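You operate a simulated robot arm through the tools that you are given. There is no shell and no other tool.

Carry out the task below with a simulated robot arm. There is one attempt and no reset: what you move stays moved.

## Task
Put the brown bottle on the table under the yellow dye nozzle. Put the wide beaker in the sink. Fetch the clear tub that says "hand soap" from the small table top and set it on the low table top. Take the shade card that says "green" from the top of the long workbench and leave it on the top of the short table. Take the medium measuring jug from the top of the short table and put it on the small table top. Take the refill bottle from the low table top and leave it on the table top before the steel track. Do these in any order. Set down upright: brown bottle, shade card, medium measuring jug, refill bottle.

Only the result counts: the job must be done as asked and must still hold three seconds after the hand-in. Knocking over, shifting, dropping, spilling or breaking anything else fails it.

## Robot
A 6-joint arm with a two-finger gripper on a trunk, on a base that moves. Base frame: it is fixed to the floor where the robot stands at the start and does not move with it; the origin is under the middle of the robot, x ahead of it, y to its left, z up. Readings come in mm, rad, newtons and seconds.
It reaches about 1637 mm from its shoulder. Its first joint turns from -2.897 to 2.897 rad. Places, roughly: brown bottle [-3250, 2000, 1000]; clear tub [-1250, 4000, 750]; low table top [1400, 2100, 800]; medium measuring jug [1250, 4250, 750]; refill bottle [1500, 3000, 750]; shade card [-1000, 5750, 750]; sink (31x22 cm) [-3320, 4520, 760]; small table top [-900, 4000, 800]; table top before the steel track (52x13 cm) [-2980, 2820, 860]; table under the yellow dye nozzle (15x15 cm) [1360, 4120, 620]; top of the short table [1400, 4100, 600]; wide beaker [-3000, 2750, 1000]. Payload 3.43 kg.
The TCP is the grasp point between the finger pads, 20 mm short of the fingertips. In the tool frame z runs along the fingers and y along their closing line. The gripper opens to 190 mm; its body begins 248 mm behind the TCP.
Orientation is that of the tool frame in the base frame, as a unit quaternion [x, y, z, w]. With the fingers straight down and closing along the base's y, the tool's x points along the base's -x, its y along +y and its z along -z.

## Interface
- The arm moves only by the tool nudge_tool. Its argument "commands" is a list of rows, each a list of 6 numbers: the shift along the base's x, y, z in units of 400 mm (1.0 is 400 mm), then the turn, a rotation vector about the base's x, y, z in units of 45 degrees (1.0 is 45 degrees). In form: [[x, y, z, wx, wy, wz], ...]. A call has 1 to 20 rows; each row is the pose to reach, as a shift and turn from the pose commanded when the call began. "fingers" is the gripper command, from -1 (shut) to 1 (fully open), values between in proportion, set as the call begins (left out, the last holds). A call with a number of a shift or a turn outside -1 to 1 is refused whole. Rows are played at 5 a second. More than 50 mm and 0.15 rad between two rows, or a gripper value outside its range, and nothing of the call is played. A pose out of reach is approached as far as the arm can. The call stops where the force on the tool passes 40 N (or 10 N more than at its start, if that is more) or the arm is blocked; 0.2 s more then pass. Each finger travels about 45 mm/s and halts on what it meets, pressing with about 37 N; the grip force reading is that of the motor and also rises with nothing between the fingers. The clock runs only during rows and for 0.2 s after the last one: add rows that repeat a pose to give the fingers time. It gives the time, the measured TCP pose, the force on the tool (base axes), the opening and the grip force at its end, in the units of the frame above (readings bear some noise), with the torque about the TCP (base axes, N m) and any sound that the robot's microphone picked up.
- Cameras (640 x 400 px; columns grow to the right, rows downward): "scene" is now at [31.8, 224, 1323.8]; the picture's right is [0.26, -0.97, 0.00], its down [-0.29, -0.08, -0.95] and it looks along [0.92, 0.25, -0.30] (base axes); focal length 264 px, centre (320, 200). "wrist" rides on the gripper at [70, -8, -288] in the tool frame; the picture's right is [0.12, 0.99, 0.00], its down [-0.96, 0.12, -0.25] and it looks along [-0.25, 0.03, 0.97] (tool axes); focal length 261 px, centre (320, 200). There is no depth. A picture from a camera that has moved, and an enlarged one, comes with that camera's place and axes in the base frame and with its lens.
- capture(camera): a new picture of that camera. It takes no simulated time.
- slide_trunk(by): slides the trunk up (or, below 0, down) by that many mm; the arm and the scene camera ride with it, the base frame stays. It gives what a move gives, with no picture.
- drive_base(legs): drives the robot by 1 to 6 legs, each [ahead, turn to the left] in mm and rad, along the robot's own axes; the way and the turn of a leg run together, so that a leg with both is an arc; at most 1500 mm and 3.142 rad a leg. The arm and the cameras ride along, it lands a little off, and it stops where it bumps. It gives what a move gives.
- pan_tilt(pan, tilt): turns the head with the scene camera to pan (to the left, within 2.705 rad either way) and tilt (down, from -0.506 to 1.204), counted from straight ahead of the robot. It gives what a move gives.
- close_up(camera, box): a new picture of the part [left, top, right, bottom] of that camera's present view, enlarged. It takes no simulated time.
- close_job(): hands the job in; it is judged then, once.

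Places have to be worked out from the pictures, the camera data and where the tool is seen. Open the gripper and draw the arm clear of the work before you hand the job in, unless the task says otherwise.

The tools are called as a command line: name --pt "numbers of a row" for each row, then --argument value for the rest, lists and objects as JSON in quotes. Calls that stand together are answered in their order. nudge_tool: Moves the arm, as the interface text tells. Its arguments: {"type":"object","properties":{"commands":{"type":"array"},"fingers":{"type":"number"}},"required":["commands"]} The other tools are called the same way: slide_trunk (by) moves the trunk up or down; drive_base (legs) drives the base; pan_tilt (pan, tilt) turns the head that bears the scene camera; capture (camera) takes a picture; close_up (camera, box) takes an enlarged picture of a part of a camera's view; close_job () hands the job in.

At the start:

```text
time: 0.0
tcp_pos: [691.1, 199.2, 1168.1]
tool_rot: [-0.001, 1.0, 0.0, 0.0]
wrist_force: [-0.4, 0.1, 0.8]
torque: [0.01, -0.03, 0.01]
opening: 190.0
grip_force: 0.0
trunk travel left (down, up): [-100.0, 140.0]
robot x, y, heading: [0.0, -0.1, -0.001]
head pan, tilt (commanded): [0.262, 0.302]
```

scene: 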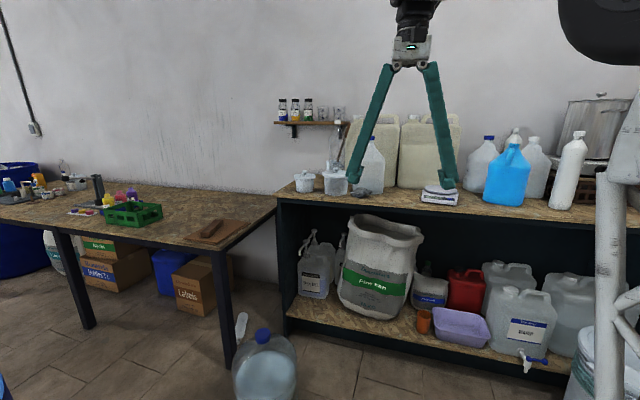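
wrist: 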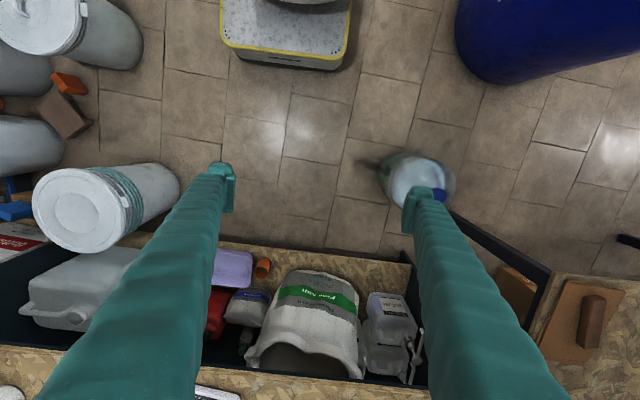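

I begin by surveying the room with the head camera before moving anything. I turn the head to the left first.

pan_tilt --pan 1.0 --tilt 0.3

capture --camera "scene"

pan_tilt --pan 1.8 --tilt 0.3

capture --camera "scene"

pan_tilt --pan 2.6 --tilt 0.3

capture --camera "scene"

pan_tilt --pan -0.9 --tilt 0.3

capture --camera "scene"

pan_tilt --pan -2.0 --tilt 0.3

capture --camera "scene"

```text
time: 1.1
tcp_pos: [692.3, 200.0, 1169.6]
tool_rot: [0.0, 1.0, 0.0, 0.0]
wrist_force: [0.2, 0.2, 1.2]
torque: [0.01, -0.03, -0.01]
opening: 190.1
grip_force: 0.0
trunk travel left (down, up): [-100.0, 140.0]
robot x, y, heading: [1.4, -2.8, -0.001]
head pan, tilt (commanded): [1.0, 0.3]
```

```text
taken
camera scene: at [-7.9, 278.4, 1324.1], right [0.84, -0.54, 0.0], down [-0.16, -0.25, -0.96], along [0.52, 0.8, -0.3], focal length 264 px, centre (320, 200)
```

scene: 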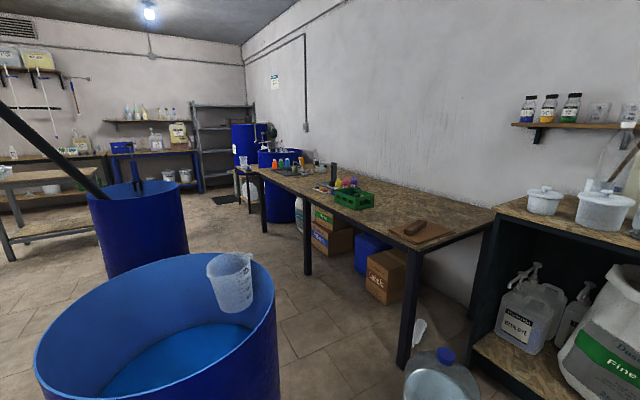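

```text
time: 2.2
tcp_pos: [691.9, 199.5, 1168.4]
tool_rot: [0.001, 1.0, 0.0, 0.0]
wrist_force: [0.0, 0.4, 0.5]
torque: [0.01, 0.02, 0.04]
opening: 190.2
grip_force: 0.0
trunk travel left (down, up): [-100.0, 140.0]
robot x, y, heading: [-2.2, -1.0, -0.001]
head pan, tilt (commanded): [1.799, 0.3]
```

```text
taken
camera scene: at [-79.5, 290.8, 1324.1], right [0.97, 0.23, 0.0], down [0.07, -0.29, -0.96], along [-0.22, 0.93, -0.3], focal length 264 px, centre (320, 200)
```

scene: 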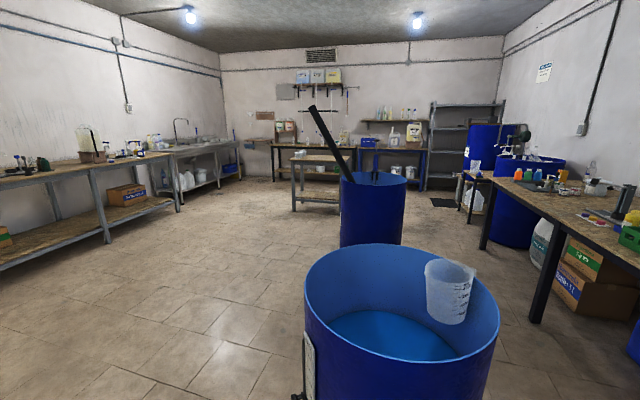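

```text
time: 3.4
tcp_pos: [691.5, 200.2, 1167.9]
tool_rot: [0.001, 1.0, 0.0, 0.0]
wrist_force: [-0.9, -0.2, -0.1]
torque: [0.01, 0.01, -0.01]
opening: 190.2
grip_force: 0.1
trunk travel left (down, up): [-100.0, 140.0]
robot x, y, heading: [1.4, 0.8, 0.002]
head pan, tilt (commanded): [2.601, 0.3]
```

```text
taken
camera scene: at [-138.4, 248.0, 1324.1], right [0.52, 0.86, 0.0], down [0.25, -0.15, -0.96], along [-0.82, 0.49, -0.3], focal length 264 px, centre (320, 200)
```

scene: 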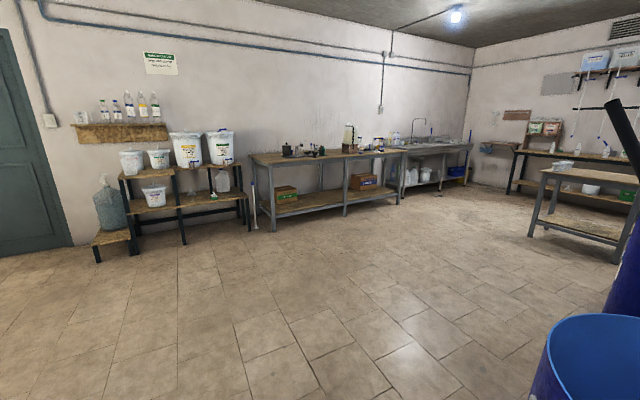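

```text
time: 6.3
tcp_pos: [692.1, 199.7, 1169.4]
tool_rot: [0.001, 1.0, 0.0, -0.001]
wrist_force: [0.3, 0.2, -0.3]
torque: [0.02, -0.01, -0.03]
opening: 189.9
grip_force: 0.1
trunk travel left (down, up): [-100.0, 140.0]
robot x, y, heading: [3.3, 3.0, 0.001]
head pan, tilt (commanded): [-0.901, 0.3]
```

```text
taken
camera scene: at [-0.4, 126.7, 1324.1], right [-0.78, -0.62, 0.0], down [-0.18, 0.23, -0.96], along [0.59, -0.75, -0.3], focal length 264 px, centre (320, 200)
```

scene: 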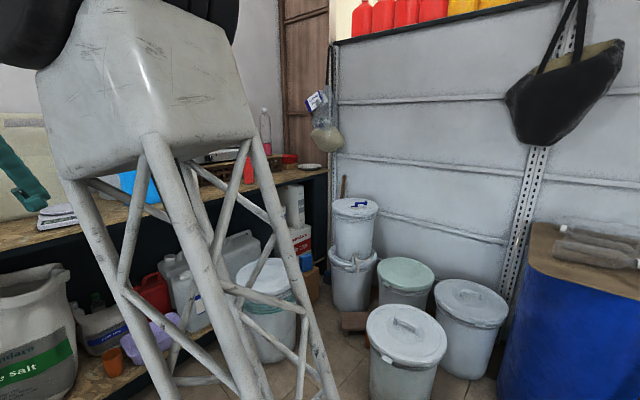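

```text
time: 7.6
tcp_pos: [692.1, 199.5, 1169.2]
tool_rot: [0.0, 1.0, 0.0, 0.0]
wrist_force: [-0.7, 0.1, -0.6]
torque: [0.01, 0.01, -0.02]
opening: 190.1
grip_force: 0.0
trunk travel left (down, up): [-100.0, 140.0]
robot x, y, heading: [-0.4, 1.1, 0.001]
head pan, tilt (commanded): [-2.0, 0.3]
```

```text
taken
camera scene: at [-97.2, 115.0, 1324.1], right [-0.91, 0.42, 0.0], down [0.12, 0.27, -0.96], along [-0.4, -0.87, -0.3], focal length 264 px, centre (320, 200)
```

scene: 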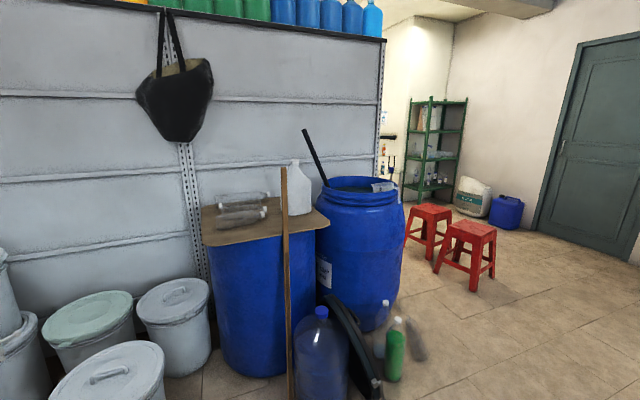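

The room layout is clear in outline: right-wall tables, two blue barrels left of me, a small free-standing table, the left workbench with the sink, and the far long bench. Next I look down at the robot's own base and the floor close by to know clearances.

pan_tilt --pan 0.0 --tilt 1.2

capture --camera "scene"

pan_tilt --pan 1.5 --tilt 1.0

capture --camera "scene"

pan_tilt --pan 2.7 --tilt 1.0

capture --camera "scene"

pan_tilt --pan -1.5 --tilt 1.1

capture --camera "scene"

pan_tilt --pan -2.5 --tilt 0.6

capture --camera "scene"

```text
time: 9.5
tcp_pos: [692.5, 199.3, 1168.1]
tool_rot: [0.001, 1.0, 0.0, 0.0]
wrist_force: [0.0, -0.2, 0.7]
torque: [-0.02, 0.03, 0.0]
opening: 190.1
grip_force: 0.1
trunk travel left (down, up): [-100.0, 140.0]
robot x, y, heading: [-0.1, 0.4, -0.002]
head pan, tilt (commanded): [0.0, 1.201]
```

```text
taken
camera scene: at [-2.5, 199.9, 1252.0], right [0.0, -1.0, 0.0], down [-0.93, 0.0, -0.36], along [0.36, 0.0, -0.93], focal length 264 px, centre (320, 200)
```

scene: 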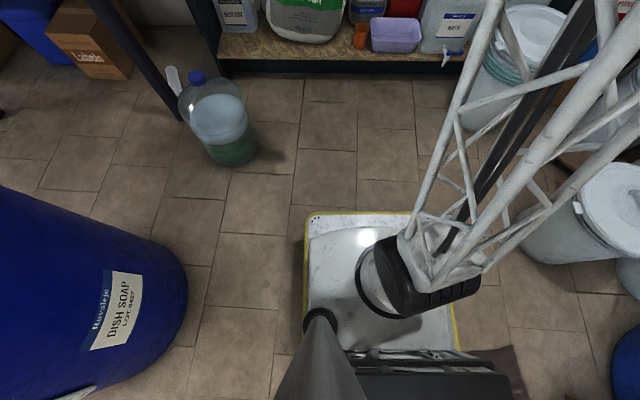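

```text
time: 11.1
tcp_pos: [691.4, 199.2, 1168.1]
tool_rot: [0.0, 1.0, 0.0, 0.0]
wrist_force: [0.7, -0.3, 0.7]
torque: [0.02, -0.04, 0.02]
opening: 189.9
grip_force: 0.0
trunk travel left (down, up): [-100.0, 140.0]
robot x, y, heading: [-0.8, 1.0, 0.003]
head pan, tilt (commanded): [1.499, 1.0]
```

```text
taken
camera scene: at [-53.4, 269.4, 1264.6], right [1.0, -0.07, 0.0], down [-0.06, -0.84, -0.54], along [0.04, 0.54, -0.84], focal length 264 px, centre (320, 200)
```

scene: 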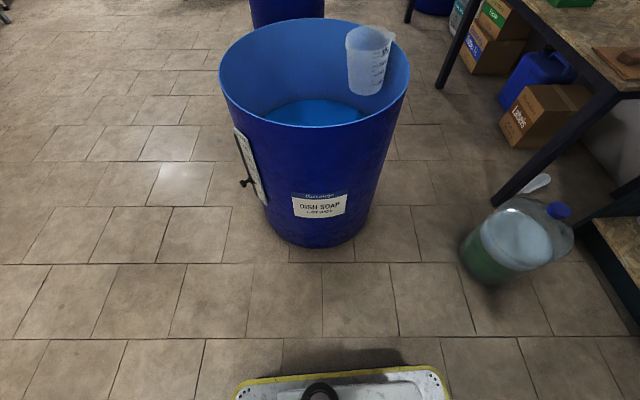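

```text
time: 12.5
tcp_pos: [690.9, 200.1, 1168.8]
tool_rot: [0.0, 1.0, 0.0, 0.0]
wrist_force: [-0.3, -0.7, -0.8]
torque: [-0.02, -0.03, 0.0]
opening: 190.1
grip_force: 0.1
trunk travel left (down, up): [-100.0, 140.0]
robot x, y, heading: [-2.0, 2.9, -0.004]
head pan, tilt (commanded): [2.7, 1.0]
```

```text
taken
camera scene: at [-121.4, 229.7, 1264.6], right [0.43, 0.9, 0.0], down [0.76, -0.36, -0.54], along [-0.49, 0.23, -0.84], focal length 264 px, centre (320, 200)
```

scene: 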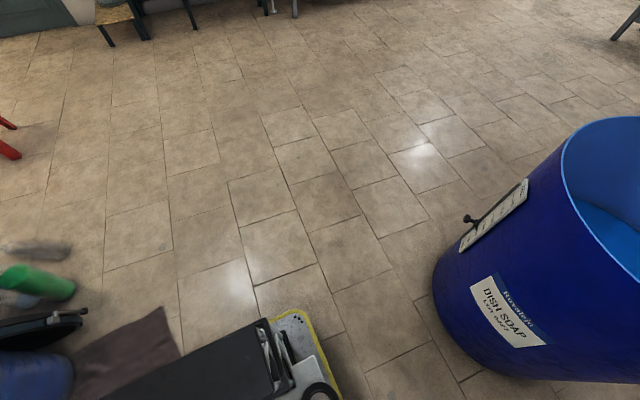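

```text
time: 15.9
tcp_pos: [691.2, 199.2, 1168.4]
tool_rot: [0.001, 1.0, 0.0, 0.0]
wrist_force: [-0.5, 0.2, 0.0]
torque: [0.01, 0.01, 0.01]
opening: 190.0
grip_force: 0.1
trunk travel left (down, up): [-100.0, 140.0]
robot x, y, heading: [1.8, -3.6, -0.001]
head pan, tilt (commanded): [-1.499, 1.1]
```

```text
taken
camera scene: at [-53.9, 136.9, 1258.0], right [-1.0, -0.07, 0.0], down [-0.06, 0.89, -0.45], along [0.03, -0.45, -0.89], focal length 264 px, centre (320, 200)
```

scene: 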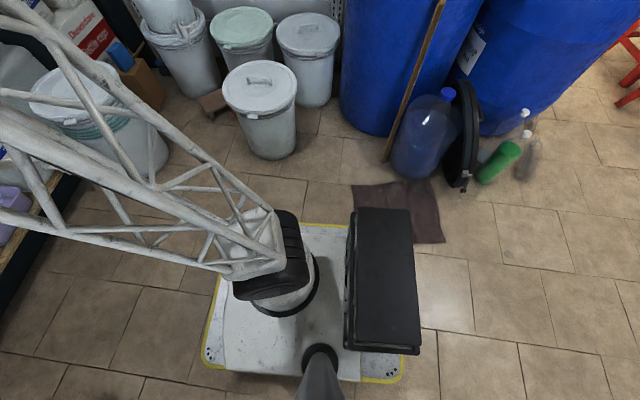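

```text
time: 17.2
tcp_pos: [692.5, 199.8, 1168.6]
tool_rot: [0.0, 1.0, 0.0, 0.0]
wrist_force: [-0.5, -0.2, -1.0]
torque: [0.02, -0.03, 0.03]
opening: 190.0
grip_force: 0.0
trunk travel left (down, up): [-100.0, 140.0]
robot x, y, heading: [4.3, -2.3, -0.004]
head pan, tilt (commanded): [-2.499, 0.6]
```

```text
taken
camera scene: at [-129.2, 146.9, 1296.6], right [-0.6, 0.8, 0.0], down [0.45, 0.34, -0.82], along [-0.66, -0.49, -0.57], focal length 264 px, centre (320, 200)
```

scene: 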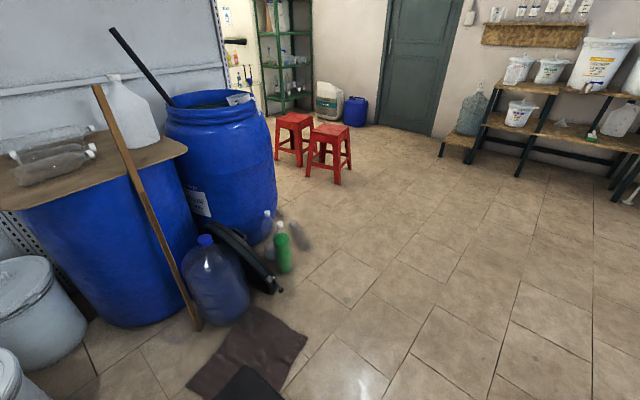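

The base is about 650 x 500 mm, and the nearest barrel ("dish soap") is near (-25, 1075), radius about 295. I go round the left of the barrels: turn left, then drive to about (-900, 700).

drive_base --legs '[[0, 2.48], [1140, 0]]'

pan_tilt --pan -0.9 --tilt 0.4

capture --camera "scene"

```text
time: 29.3
tcp_pos: [-1614.5, 902.4, 1168.4]
tool_rot: [0.952, -0.305, 0.0, 0.001]
wrist_force: [1.3, -0.1, 0.7]
torque: [0.02, 0.0, -0.03]
opening: 190.1
grip_force: 0.0
trunk travel left (down, up): [-100.0, 140.0]
robot x, y, heading: [-934.1, 664.0, 2.52]
head pan, tilt (commanded): [-2.499, 0.6]
```

```text
time: 31.0
tcp_pos: [-1614.5, 902.1, 1169.2]
tool_rot: [0.953, -0.304, 0.0, 0.0]
wrist_force: [0.5, 0.3, -0.4]
torque: [0.01, 0.0, 0.0]
opening: 190.0
grip_force: 0.1
trunk travel left (down, up): [-100.0, 140.0]
robot x, y, heading: [-936.0, 662.3, 2.53]
head pan, tilt (commanded): [-0.901, 0.4]
```

```text
taken
camera scene: at [-1004.1, 560.9, 1314.8], right [1.0, 0.05, 0.0], down [0.02, -0.39, -0.92], along [-0.05, 0.92, -0.39], focal length 264 px, centre (320, 200)
```

scene: 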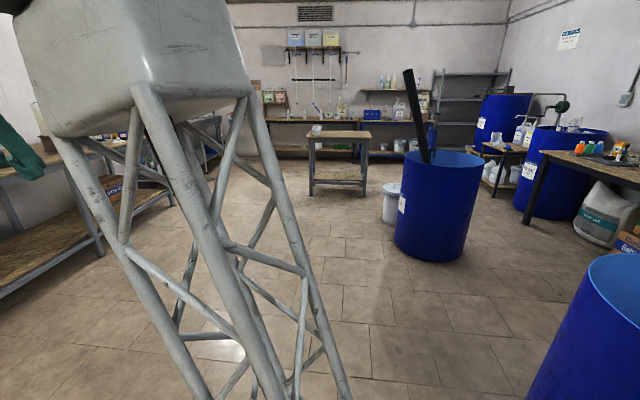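

Barrel 2 sits near (-160, 2700) with a white bucket behind it, and its paddle leans out toward (-600, 2230, 1400), so I'll cross between the barrels at y≈1770. I turn to face +y and drive up to that line.

drive_base --legs '[[0, -0.96], [1110, 0]]'

pan_tilt --pan -0.6 --tilt 0.6

capture --camera "scene"

pan_tilt --pan -1.9 --tilt 0.5

capture --camera "scene"

```text
time: 39.2
tcp_pos: [-1121.4, 2465.2, 1169.0]
tool_rot: [-0.704, 0.71, 0.0, 0.0]
wrist_force: [-0.1, -0.1, 0.5]
torque: [0.02, -0.04, 0.01]
opening: 189.8
grip_force: 0.0
trunk travel left (down, up): [-100.0, 140.0]
robot x, y, heading: [-927.2, 1768.2, 1.566]
head pan, tilt (commanded): [-0.901, 0.4]
```

```text
time: 40.0
tcp_pos: [-1122.1, 2463.5, 1168.1]
tool_rot: [-0.705, 0.709, 0.0, 0.0]
wrist_force: [-0.6, 0.1, 0.4]
torque: [-0.02, 0.0, -0.03]
opening: 190.0
grip_force: 0.1
trunk travel left (down, up): [-100.0, 140.0]
robot x, y, heading: [-926.6, 1771.1, 1.564]
head pan, tilt (commanded): [-0.6, 0.6]
```

```text
taken
camera scene: at [-1074.0, 1786.1, 1296.6], right [0.82, -0.57, 0.0], down [-0.32, -0.46, -0.83], along [0.47, 0.68, -0.56], focal length 264 px, centre (320, 200)
```

scene: 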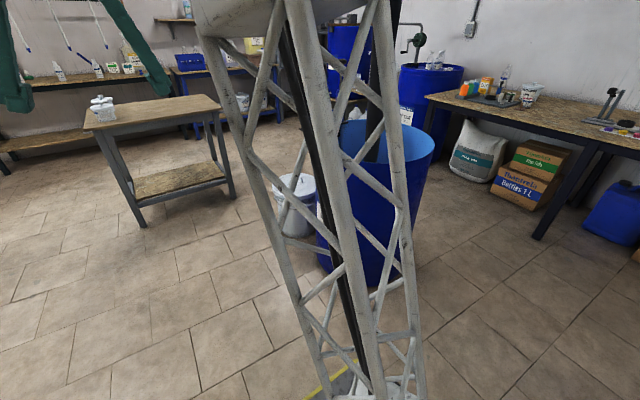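

```text
time: 41.5
tcp_pos: [-1121.1, 2463.6, 1168.2]
tool_rot: [-0.705, 0.71, 0.001, 0.0]
wrist_force: [0.0, 0.4, 0.0]
torque: [0.01, 0.02, -0.01]
opening: 189.9
grip_force: 0.1
trunk travel left (down, up): [-100.0, 140.0]
robot x, y, heading: [-928.7, 1774.7, 1.568]
head pan, tilt (commanded): [-1.901, 0.499]
```

```text
taken
camera scene: at [-1038.6, 1683.5, 1305.7], right [-0.33, -0.94, 0.0], down [-0.45, 0.16, -0.88], along [0.83, -0.29, -0.48], focal length 264 px, centre (320, 200)
```

scene: 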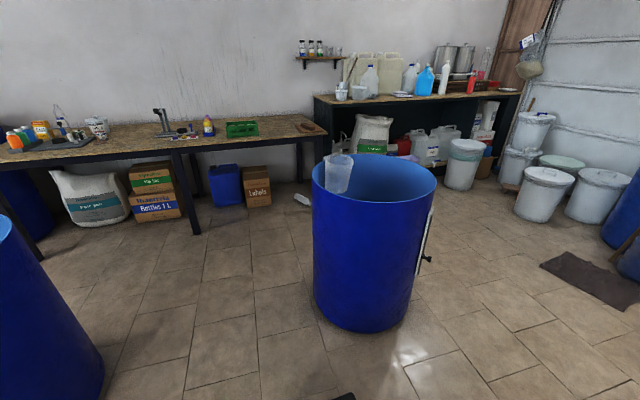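

The gap between the barrels runs from about y=1375 to 2410, so driving along y≈1770 is clear. I turn to heading 0 and drive across to about x=480.

drive_base --legs '[[0, -1.568], [1400, 0]]'

pan_tilt --pan 0.7 --tilt 0.4

capture --camera "scene"

pan_tilt --pan 1.5 --tilt 0.4

capture --camera "scene"

```text
time: 52.5
tcp_pos: [1168.0, 1964.1, 1168.7]
tool_rot: [0.001, 1.0, 0.001, 0.0]
wrist_force: [0.1, -0.9, -0.2]
torque: [0.01, -0.02, 0.01]
opening: 189.9
grip_force: 0.0
trunk travel left (down, up): [-100.0, 140.0]
robot x, y, heading: [478.2, 1764.4, -0.005]
head pan, tilt (commanded): [-1.901, 0.499]
```

```text
time: 54.8
tcp_pos: [1169.7, 1964.3, 1169.1]
tool_rot: [0.002, 1.0, 0.001, 0.001]
wrist_force: [-0.2, -0.1, -0.2]
torque: [0.03, -0.03, 0.02]
opening: 190.0
grip_force: 0.1
trunk travel left (down, up): [-100.0, 140.0]
robot x, y, heading: [477.2, 1766.9, -0.001]
head pan, tilt (commanded): [0.7, 0.4]
```

```text
taken
camera scene: at [489.3, 2026.7, 1314.8], right [0.64, -0.77, 0.0], down [-0.3, -0.25, -0.92], along [0.71, 0.59, -0.39], focal length 264 px, centre (320, 200)
```

scene: 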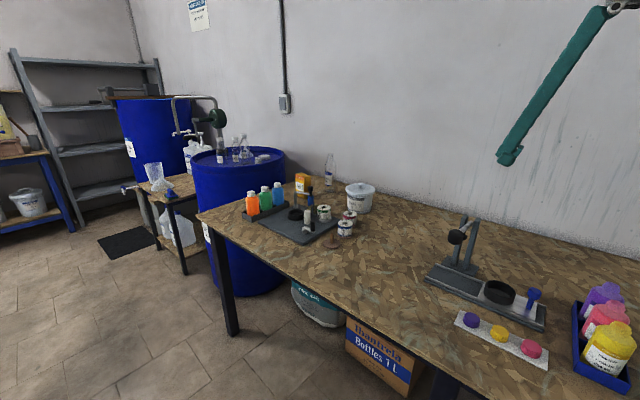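

```text
time: 56.0
tcp_pos: [1169.2, 1965.0, 1168.2]
tool_rot: [0.002, 1.0, 0.0, 0.0]
wrist_force: [-1.0, 0.4, -0.4]
torque: [0.02, 0.0, -0.01]
opening: 190.0
grip_force: 0.0
trunk travel left (down, up): [-100.0, 140.0]
robot x, y, heading: [476.2, 1764.5, -0.007]
head pan, tilt (commanded): [1.499, 0.4]
```

```text
taken
camera scene: at [425.2, 2059.6, 1314.8], right [1.0, -0.08, 0.0], down [-0.03, -0.39, -0.92], along [0.07, 0.92, -0.39], focal length 264 px, centre (320, 200)
```

scene: 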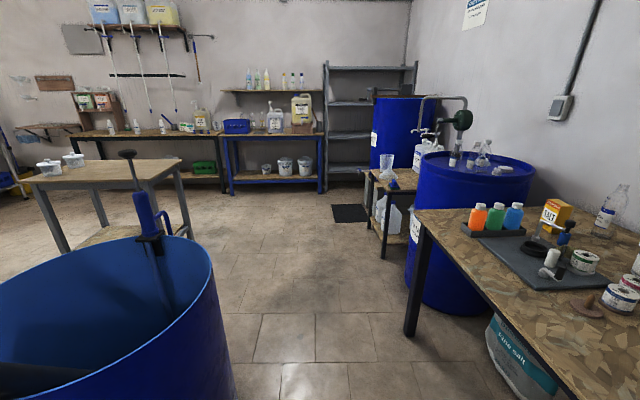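

The low table's north end holds coloured bottles, cups, a labelled clear bottle and more. I take close-ups to identify the refill bottle and to look at the short table.

close_up --camera "scene" --box '[440, 160, 640, 320]'

close_up --camera "scene" --box '[340, 80, 540, 240]'

close_up --camera "scene" --box '[0, 90, 220, 250]'

pan_tilt --pan 0.75 --tilt 0.4

close_up --camera "scene" --box '[220, 140, 400, 260]'

```text
2.50 times, centred on (540, 240) of scene
camera zoom: at [425.2, 2059.6, 1314.8], right [1.0, -0.08, 0.0], down [-0.03, -0.39, -0.92], along [0.07, 0.92, -0.39], focal length 660 px, centre (-230, 100)
```

zoom: 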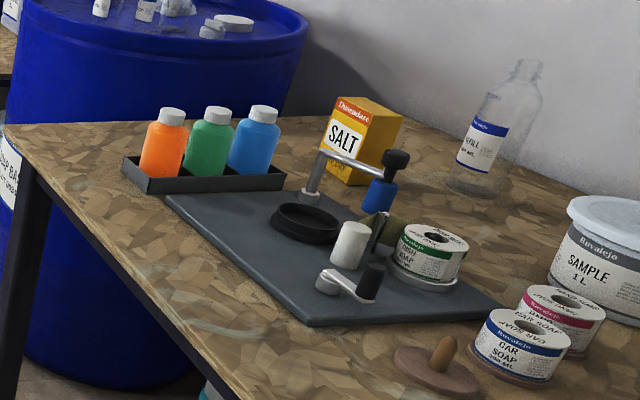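

```text
2.50 times, centred on (440, 160) of scene
camera zoom: at [425.2, 2059.6, 1314.8], right [1.0, -0.08, 0.0], down [-0.03, -0.39, -0.92], along [0.07, 0.92, -0.39], focal length 660 px, centre (20, 300)
```

zoom: 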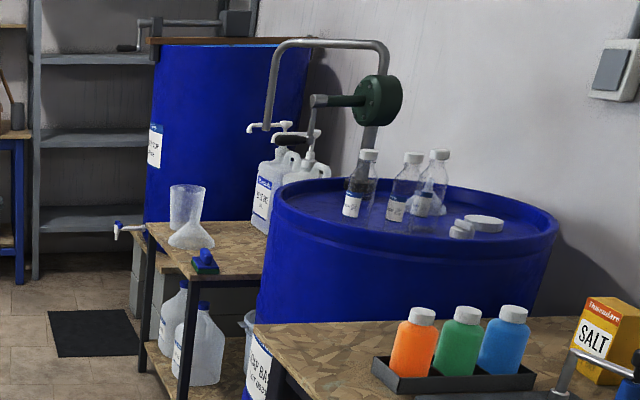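

```text
2.50 times, centred on (110, 170) of scene
camera zoom: at [425.2, 2059.6, 1314.8], right [1.0, -0.08, 0.0], down [-0.03, -0.39, -0.92], along [0.07, 0.92, -0.39], focal length 660 px, centre (845, 275)
```

zoom: 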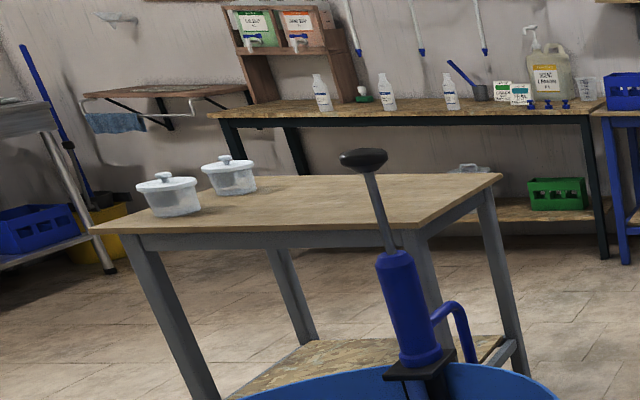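

```text
time: 57.1
tcp_pos: [1169.5, 1964.6, 1167.8]
tool_rot: [0.002, 1.0, 0.0, 0.0]
wrist_force: [-0.3, -0.2, -0.5]
torque: [0.01, -0.02, -0.01]
opening: 190.2
grip_force: 0.0
trunk travel left (down, up): [-100.0, 140.0]
robot x, y, heading: [477.8, 1768.5, -0.002]
head pan, tilt (commanded): [0.75, 0.4]
```

```text
3.33 times, centred on (310, 200) of scene
camera zoom: at [486.1, 2030.3, 1314.8], right [0.68, -0.73, 0.0], down [-0.29, -0.26, -0.92], along [0.68, 0.63, -0.39], focal length 880 px, centre (353, 200)
```

zoom: 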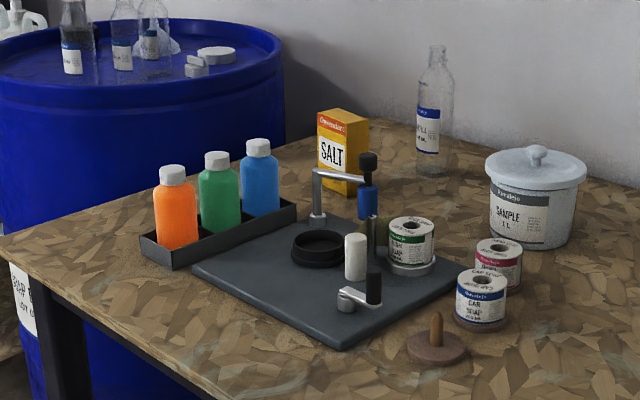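

The clear bottle labelled "REFILL" stands near (1665, 2920) by the wall; the table's front edge is at x≈975 and its top about z≈760. I drive up the corridor to about (600, 2800) facing +y, which puts the bottle within about 1.1 m.

drive_base --legs '[[0, 1.456], [1040, 0], [0, 0.115]]'

pan_tilt --pan -1.2 --tilt 0.45

capture --camera "scene"

capture --camera "wrist"

```text
time: 66.8
tcp_pos: [386.6, 3494.8, 1168.2]
tool_rot: [0.709, -0.705, 0.0, 0.0]
wrist_force: [-0.1, -0.4, -0.1]
torque: [0.03, 0.01, -0.03]
opening: 190.1
grip_force: 0.1
trunk travel left (down, up): [-100.0, 140.0]
robot x, y, heading: [588.6, 2805.1, 1.574]
head pan, tilt (commanded): [0.75, 0.4]
```

```text
time: 68.7
tcp_pos: [385.3, 3493.3, 1168.3]
tool_rot: [0.709, -0.705, 0.001, -0.001]
wrist_force: [0.0, -0.1, 0.7]
torque: [0.02, -0.02, 0.02]
opening: 189.9
grip_force: 0.1
trunk travel left (down, up): [-100.0, 140.0]
robot x, y, heading: [591.8, 2800.9, 1.578]
head pan, tilt (commanded): [-1.201, 0.45]
```

```text
taken
camera scene: at [479.2, 2776.7, 1310.2], right [0.37, -0.93, 0.0], down [-0.4, -0.16, -0.9], along [0.84, 0.33, -0.44], focal length 264 px, centre (320, 200)
```

scene: 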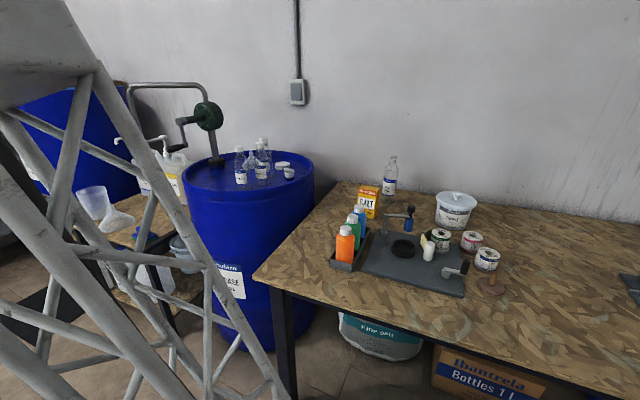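

```text
taken
camera wrist: at [394.4, 3423.3, 1456.4], right [-0.99, -0.13, 0.0], down [-0.12, 0.96, 0.25], along [-0.03, 0.25, -0.97], focal length 261 px, centre (320, 200)
```

wrist: 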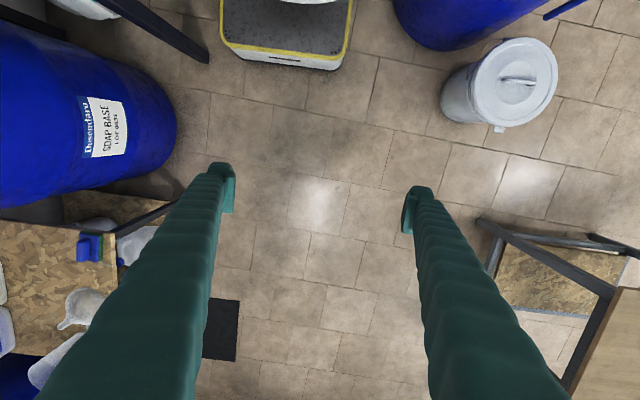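

The refill bottle is in view at pixel (390, 175). I take close-ups to fix its position and the table height more exactly.

close_up --camera "scene" --box '[320, 140, 520, 265]'

close_up --camera "scene" --box '[60, 60, 320, 260]'

close_up --camera "scene" --box '[240, 200, 440, 325]'

```text
3.20 times, centred on (420, 202) of scene
camera zoom: at [479.2, 2776.7, 1310.2], right [0.37, -0.93, 0.0], down [-0.4, -0.16, -0.9], along [0.84, 0.33, -0.44], focal length 844 px, centre (0, 192)
```

zoom: 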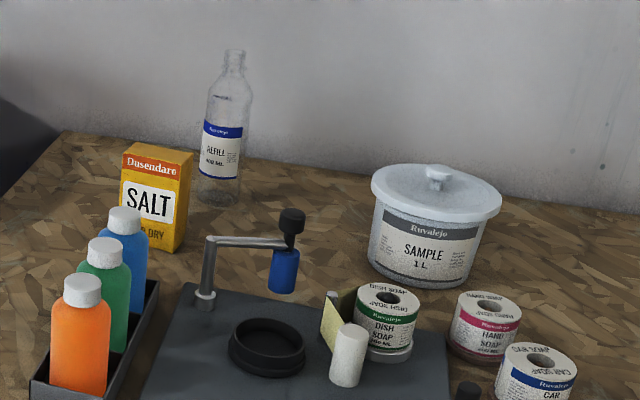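

```text
2.00 times, centred on (190, 160) of scene
camera zoom: at [479.2, 2776.7, 1310.2], right [0.37, -0.93, 0.0], down [-0.4, -0.16, -0.9], along [0.84, 0.33, -0.44], focal length 528 px, centre (580, 280)
```

zoom: 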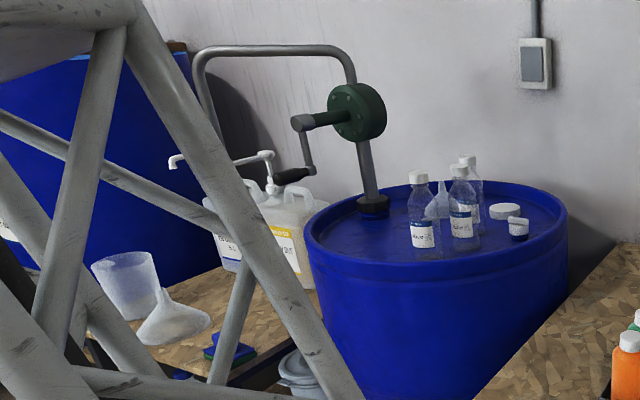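

```text
3.20 times, centred on (340, 262) of scene
camera zoom: at [479.2, 2776.7, 1310.2], right [0.37, -0.93, 0.0], down [-0.4, -0.16, -0.9], along [0.84, 0.33, -0.44], focal length 844 px, centre (256, 0)
```

zoom: 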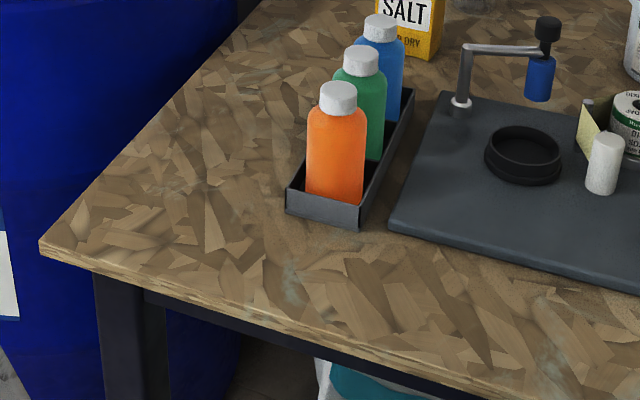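

Triangulating three views, the bottle base is at about (1611, 2884) on a table top near z≈777, its mouth near z≈984. I swing the arm to the right in an arc at travel height, turning the tool −90° so the fingers will close along y.

nudge_tool --pt "0.1 0 0.01 0 0 -0.1" --pt "0.2 0 0.02 0 0 -0.2" --pt "0.3 0 0.03 0 0 -0.3" --pt "0.4 0 0.04 0 0 -0.4" --pt "0.5 0 0.05 0 0 -0.5" --pt "0.6 0 0.06 0 0 -0.6" --pt "0.7 0 0.07 0 0 -0.7" --pt "0.8 0 0.08 0 0 -0.8" --pt "0.9 0 0.09 0 0 -0.9" --pt "1.0 0 0.1 0 0 -1.0" --fingers 1

nudge_tool --pt "0.09 -0.06 0 0 0 -0.1" --pt "0.18 -0.12 0 0 0 -0.2" --pt "0.27 -0.18 0 0 0 -0.3" --pt "0.36 -0.24 0 0 0 -0.4" --pt "0.45 -0.3 0 0 0 -0.5" --pt "0.54 -0.36 0 0 0 -0.6" --pt "0.63 -0.42 0 0 0 -0.7" --pt "0.72 -0.48 0 0 0 -0.8" --pt "0.81 -0.54 0 0 0 -0.9" --pt "0.9 -0.6 0 0 0 -1.0"

nudge_tool --pt "0.06 -0.08 0 0 0 0" --pt "0.12 -0.16 0 0 0 0" --pt "0.18 -0.24 0 0 0 0" --pt "0.24 -0.32 0 0 0 0" --pt "0.3 -0.4 0 0 0 0" --pt "0.36 -0.48 0 0 0 0" --pt "0.42 -0.56 0 0 0 0" --pt "0.5 -0.64 0 0 0 0"

capture --camera "scene"

capture --camera "wrist"

```text
time: 70.9
tcp_pos: [786.4, 3493.3, 1207.3]
tool_rot: [-0.385, 0.923, 0.0, -0.001]
wrist_force: [-0.9, 0.4, 0.6]
torque: [0.0, -0.18, 0.01]
opening: 190.1
grip_force: 0.1
trunk travel left (down, up): [-100.0, 140.0]
robot x, y, heading: [589.0, 2803.2, 1.577]
head pan, tilt (commanded): [-1.201, 0.45]
```

```text
time: 73.1
tcp_pos: [1145.9, 3253.6, 1208.0]
tool_rot: [-0.003, 1.0, -0.001, 0.0]
wrist_force: [-0.9, -0.3, 0.5]
torque: [-0.1, -0.13, -0.03]
opening: 190.1
grip_force: 0.2
trunk travel left (down, up): [-100.0, 140.0]
robot x, y, heading: [590.4, 2803.3, 1.581]
head pan, tilt (commanded): [-1.201, 0.45]
```

```text
time: 74.9
tcp_pos: [1346.0, 2999.2, 1204.9]
tool_rot: [-0.003, 1.0, 0.001, 0.004]
wrist_force: [-0.1, 0.8, -0.5]
torque: [-0.15, -0.13, 0.01]
opening: 190.2
grip_force: 0.1
out of reach, approached as far as the arm can: row 8
trunk travel left (down, up): [-100.0, 140.0]
robot x, y, heading: [588.2, 2803.2, 1.576]
head pan, tilt (commanded): [-1.201, 0.45]
```

```text
taken
camera scene: at [479.4, 2777.0, 1310.2], right [0.37, -0.93, 0.0], down [-0.4, -0.16, -0.9], along [0.84, 0.33, -0.44], focal length 264 px, centre (320, 200)
```

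scene: 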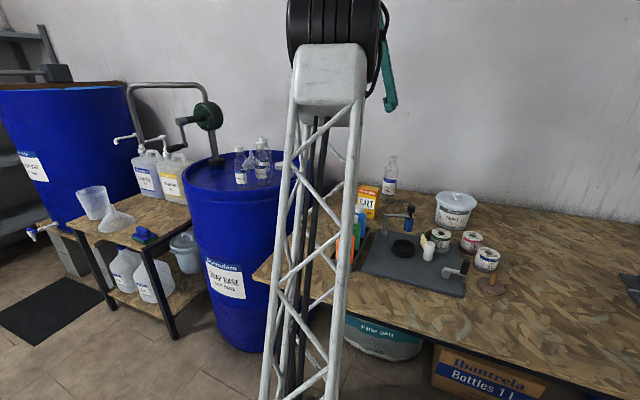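

```text
taken
camera wrist: at [1272.5, 2989.5, 1493.0], right [-0.13, 0.99, 0.0], down [0.96, 0.12, 0.25], along [0.25, 0.03, -0.97], focal length 261 px, centre (320, 200)
```

wrist: 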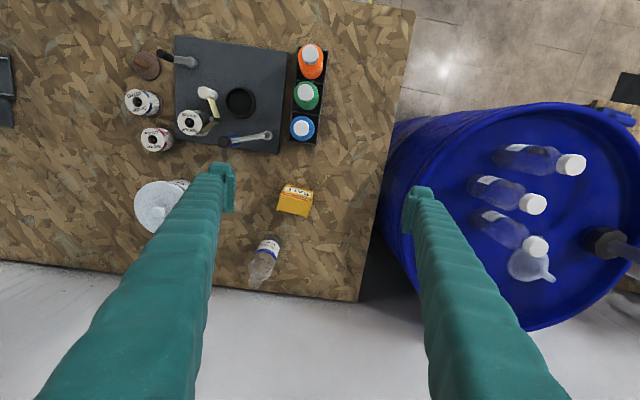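

The tool reached only (1346, 2999) at this height, and the wrist view confirms the bottle at about (1608, 2883). Raising the trunk gives more reach for a straight-down grasp, so I raise it 140 mm.

slide_trunk --by 140

```text
time: 76.5
tcp_pos: [1347.2, 2998.3, 1345.7]
tool_rot: [-0.003, 1.0, 0.001, 0.003]
wrist_force: [0.1, 0.3, -0.5]
torque: [0.02, -0.02, 0.03]
opening: 189.8
grip_force: 0.1
trunk travel left (down, up): [-240.0, 0.0]
robot x, y, heading: [590.2, 2801.7, 1.579]
head pan, tilt (commanded): [-1.201, 0.45]
```

With the trunk up, I lower to about z≈1045 and move over the bottle, keeping fingertips about 40 mm above its mouth.

nudge_tool --pt "0 0 -0.11 0 0 0" --pt "0 0 -0.22 0 0 0" --pt "0 0 -0.33 0 0 0" --pt "0 0 -0.44 0 0 0" --pt "0 0 -0.55 0 0 0" --pt "0 0 -0.66 0 0 0" --pt "0 0 -0.75 0 0 0" --pt "0.1 -0.04 -0.75 0 0 0" --pt "0.2 -0.08 -0.75 0 0 0" --pt "0.3 -0.12 -0.75 0 0 0" --pt "0.4 -0.16 -0.75 0 0 0" --pt "0.5 -0.2 -0.75 0 0 0" --pt "0.58 -0.25 -0.75 0 0 0" --pt "0.655 -0.288 -0.75 0 0 0" --pt "0.655 -0.288 -0.75 0 0 0"

capture --camera "wrist"

capture --camera "scene"

```text
time: 79.7
tcp_pos: [1608.9, 2882.8, 1043.5]
tool_rot: [-0.004, 1.0, 0.001, 0.003]
wrist_force: [0.1, 0.3, -0.7]
torque: [0.01, 0.12, 0.01]
opening: 190.1
grip_force: 0.0
trunk travel left (down, up): [-240.0, 0.0]
robot x, y, heading: [589.8, 2806.0, 1.581]
head pan, tilt (commanded): [-1.201, 0.45]
```

```text
taken
camera wrist: at [1535.3, 2873.7, 1331.9], right [-0.13, 0.99, 0.0], down [0.96, 0.12, 0.25], along [0.25, 0.03, -0.97], focal length 261 px, centre (320, 200)
```

wrist: 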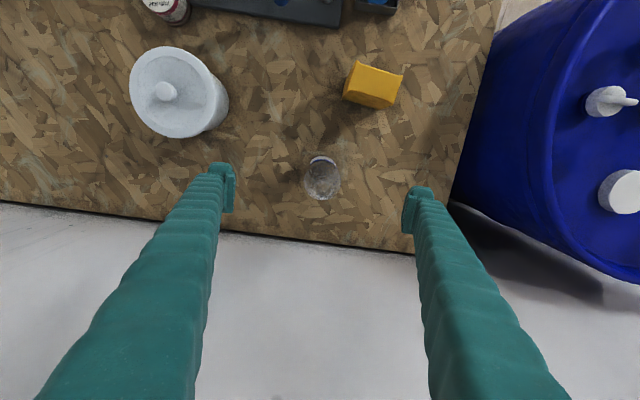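

```text
taken
camera scene: at [480.5, 2776.6, 1450.3], right [0.37, -0.93, 0.0], down [-0.41, -0.16, -0.9], along [0.84, 0.33, -0.44], focal length 264 px, centre (320, 200)
```

scene: 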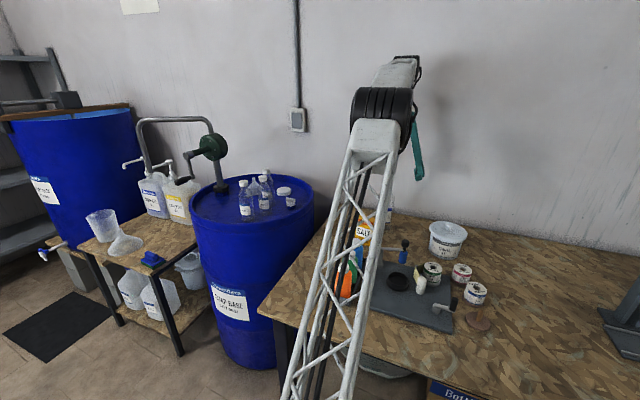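

The bottle sits between the open fingers in the wrist view. I zoom to check the centring before lowering.

close_up --camera "wrist" --box '[240, 120, 400, 220]'

```text
4.00 times, centred on (320, 170) of wrist
camera zoom: at [1535.3, 2873.7, 1331.9], right [-0.13, 0.99, 0.0], down [0.96, 0.12, 0.25], along [0.25, 0.03, -0.97], focal length 1043 px, centre (320, 320)
```

zoom: 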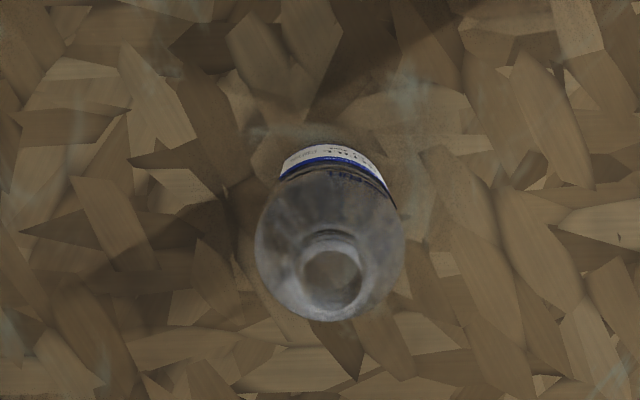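

The mouth is centred within about 4 mm of the tool. I descend to z≈850 beside the label, still open.

nudge_tool --pt "0 0.01 -0.1 0 0 0" --pt "0 0.01 -0.2 0 0 0" --pt "0 0.01 -0.3 0 0 0" --pt "0 0.01 -0.4 0 0 0" --pt "0 0.01 -0.48 0 0 0" --pt "0 0.01 -0.48 0 0 0"

close_up --camera "scene" --box '[340, 110, 480, 260]'

capture --camera "wrist"

```text
time: 81.1
tcp_pos: [1608.3, 2887.6, 852.7]
tool_rot: [-0.003, 1.0, 0.001, 0.003]
wrist_force: [0.8, -0.1, -0.8]
torque: [-0.01, 0.05, -0.05]
opening: 189.9
grip_force: 0.1
trunk travel left (down, up): [-240.0, 0.0]
robot x, y, heading: [587.6, 2800.9, 1.577]
head pan, tilt (commanded): [-1.201, 0.45]
```

```text
2.67 times, centred on (410, 185) of scene
camera zoom: at [480.1, 2776.6, 1450.2], right [0.37, -0.93, 0.0], down [-0.41, -0.16, -0.9], along [0.84, 0.33, -0.44], focal length 704 px, centre (80, 240)
```

zoom: 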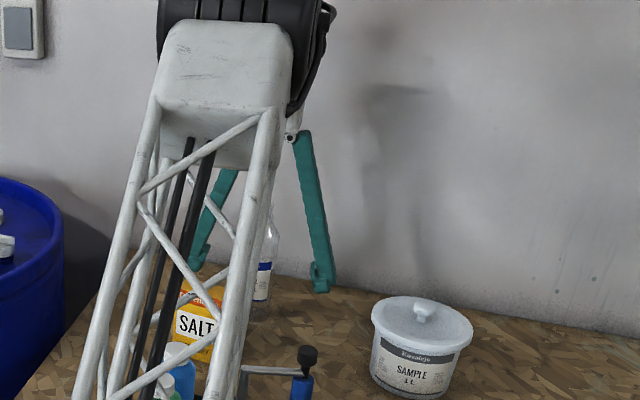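

```text
taken
camera wrist: at [1535.1, 2878.1, 1140.4], right [-0.13, 0.99, 0.0], down [0.96, 0.12, 0.25], along [0.25, 0.03, -0.97], focal length 261 px, centre (320, 200)
```

wrist: 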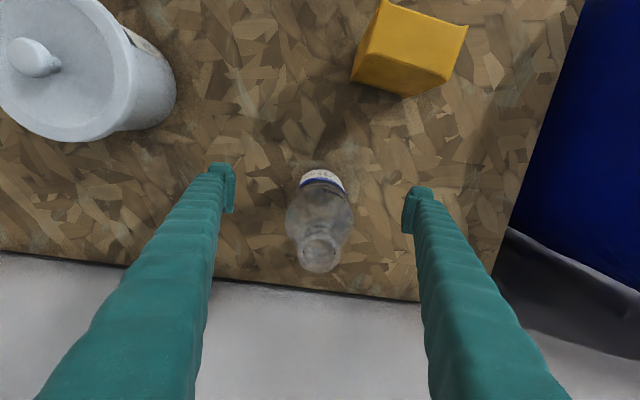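

The fingers straddle the bottle well. I shut them, holding the pose about 2.4 s.

nudge_tool --pt "0 0 0 0 0 0" --pt "0 0 0 0 0 0" --pt "0 0 0 0 0 0" --pt "0 0 0 0 0 0" --pt "0 0 0 0 0 0" --pt "0 0 0 0 0 0" --pt "0 0 0 0 0 0" --pt "0 0 0 0 0 0" --pt "0 0 0 0 0 0" --pt "0 0 0 0 0 0" --pt "0 0 0 0 0 0" --pt "0 0 0 0 0 0" --fingers -1

capture --camera "wrist"

```text
time: 83.7
tcp_pos: [1607.4, 2887.7, 853.6]
tool_rot: [-0.004, 1.0, 0.001, 0.003]
wrist_force: [0.5, -0.6, 0.3]
torque: [0.01, 0.01, 0.0]
opening: 58.2
grip_force: 36.7
trunk travel left (down, up): [-240.0, 0.0]
robot x, y, heading: [589.4, 2805.4, 1.577]
head pan, tilt (commanded): [-1.201, 0.45]
```

```text
taken
camera wrist: at [1535.0, 2878.1, 1140.8], right [-0.13, 0.99, 0.0], down [0.96, 0.12, 0.25], along [0.25, 0.03, -0.97], focal length 261 px, centre (320, 200)
```

wrist: 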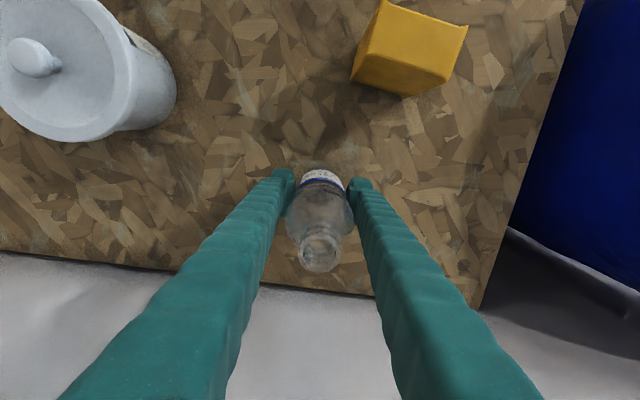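

Grip holds at 58 mm opening. I lift straight up and check the load.

nudge_tool --pt "0 0 0.05 0 0 0" --pt "0 0 0.12 0 0 0" --pt "0 0 0.22 0 0 0" --pt "0 0 0.32 0 0 0" --pt "0 0 0.42 0 0 0" --pt "0 0 0.5 0 0 0" --pt "0 0 0.5 0 0 0"

capture --camera "wrist"

```text
time: 85.3
tcp_pos: [1608.5, 2886.5, 1052.4]
tool_rot: [-0.004, 1.0, 0.001, 0.003]
wrist_force: [0.1, 0.2, 0.3]
torque: [0.01, -0.02, 0.0]
opening: 57.8
grip_force: 37.2
trunk travel left (down, up): [-240.0, 0.0]
robot x, y, heading: [591.8, 2801.1, 1.582]
head pan, tilt (commanded): [-1.201, 0.45]
```

```text
taken
camera wrist: at [1535.6, 2877.6, 1340.9], right [-0.13, 0.99, 0.0], down [0.96, 0.12, 0.25], along [0.25, 0.03, -0.97], focal length 261 px, centre (320, 200)
```

wrist: 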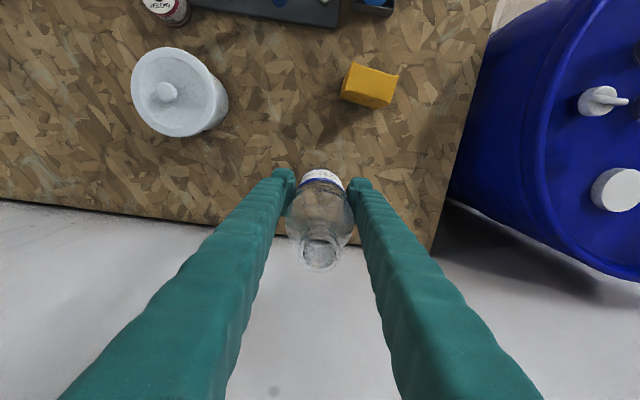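

The bottle is up and held. I draw the arm back and swing it round to the robot's front at travel height, undoing the yaw.

nudge_tool --pt "-0.1 0.03 0.025 0 0 0" --pt "-0.2 0.06 0.05 0 0 0" --pt "-0.3 0.09 0.075 0 0 0" --pt "-0.4 0.12 0.1 0 0 0" --pt "-0.5 0.15 0.125 0 0 0" --pt "-0.6 0.18 0.15 0 0 0" --pt "-0.7 0.21 0.175 0 0 0" --pt "-0.8 0.24 0.2 0 0 0" --pt "-0.9 0.27 0.225 0 0 0"

nudge_tool --pt "-0.07 0.07 0 0 0 0.1" --pt "-0.14 0.14 0 0 0 0.2" --pt "-0.21 0.21 0 0 0 0.3" --pt "-0.28 0.28 0 0 0 0.4" --pt "-0.35 0.35 0 0 0 0.5" --pt "-0.42 0.42 0 0 0 0.6" --pt "-0.49 0.49 0 0 0 0.7" --pt "-0.56 0.56 0 0 0 0.8" --pt "-0.63 0.63 0 0 0 0.9" --pt "-0.7 0.7 0 0 0 1.0"

nudge_tool --pt "-0.09 0.03 0 0 0 0.1" --pt "-0.18 0.06 0 0 0 0.2" --pt "-0.27 0.09 0 0 0 0.3" --pt "-0.36 0.12 0 0 0 0.4" --pt "-0.45 0.15 0 0 0 0.5" --pt "-0.54 0.18 0 0 0 0.6" --pt "-0.63 0.21 0 0 0 0.7" --pt "-0.72 0.24 0 0 0 0.8" --pt "-0.81 0.27 0 0 0 0.9" --pt "-0.9 0.3 0 0 0 1.0"

capture --camera "wrist"

```text
time: 87.3
tcp_pos: [1248.4, 2995.0, 1142.5]
tool_rot: [-0.004, 1.0, 0.001, 0.003]
wrist_force: [-0.3, -0.3, -0.7]
torque: [-0.01, 0.17, 0.01]
opening: 57.9
grip_force: 36.9
trunk travel left (down, up): [-240.0, 0.0]
robot x, y, heading: [589.8, 2804.2, 1.578]
head pan, tilt (commanded): [-1.201, 0.45]
```

```text
time: 89.5
tcp_pos: [968.4, 3275.2, 1144.0]
tool_rot: [-0.386, 0.922, 0.002, 0.003]
wrist_force: [0.4, -1.1, -0.3]
torque: [0.06, 0.06, 0.01]
opening: 58.6
grip_force: 37.3
trunk travel left (down, up): [-240.0, 0.0]
robot x, y, heading: [591.4, 2804.4, 1.573]
head pan, tilt (commanded): [-1.201, 0.45]
```

```text
time: 91.7
tcp_pos: [607.4, 3394.6, 1143.3]
tool_rot: [0.71, -0.704, -0.003, -0.003]
wrist_force: [0.9, -0.3, -0.9]
torque: [0.09, 0.1, -0.01]
opening: 58.1
grip_force: 37.3
trunk travel left (down, up): [-240.0, 0.0]
robot x, y, heading: [592.1, 2805.1, 1.575]
head pan, tilt (commanded): [-1.201, 0.45]
```

```text
taken
camera wrist: at [615.9, 3321.1, 1430.4], right [-0.99, -0.13, 0.0], down [-0.12, 0.96, 0.26], along [-0.03, 0.25, -0.97], focal length 261 px, centre (320, 200)
```

wrist: 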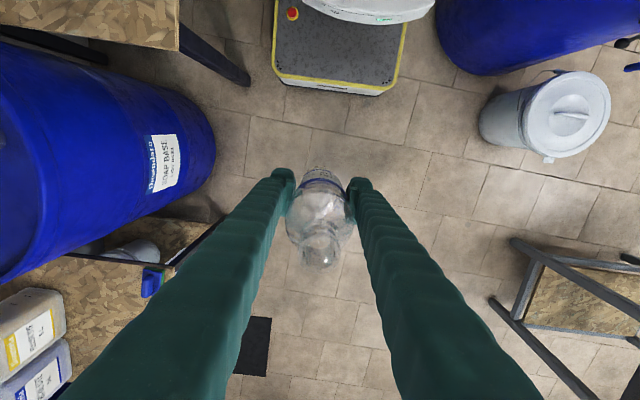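

The bottle is at the robot's front and upright. I back down the corridor and turn to face west at y≈1770.

drive_base --legs '[[-1030, 0], [0, 1.567]]'

```text
time: 101.0
tcp_pos: [5.9, 1799.7, 1141.6]
tool_rot: [1.0, -0.002, -0.003, 0.001]
wrist_force: [0.2, 0.1, -0.1]
torque: [0.0, 0.01, 0.0]
opening: 58.0
grip_force: 36.9
trunk travel left (down, up): [-240.0, 0.0]
robot x, y, heading: [597.2, 1775.8, 3.137]
head pan, tilt (commanded): [-1.201, 0.45]
```

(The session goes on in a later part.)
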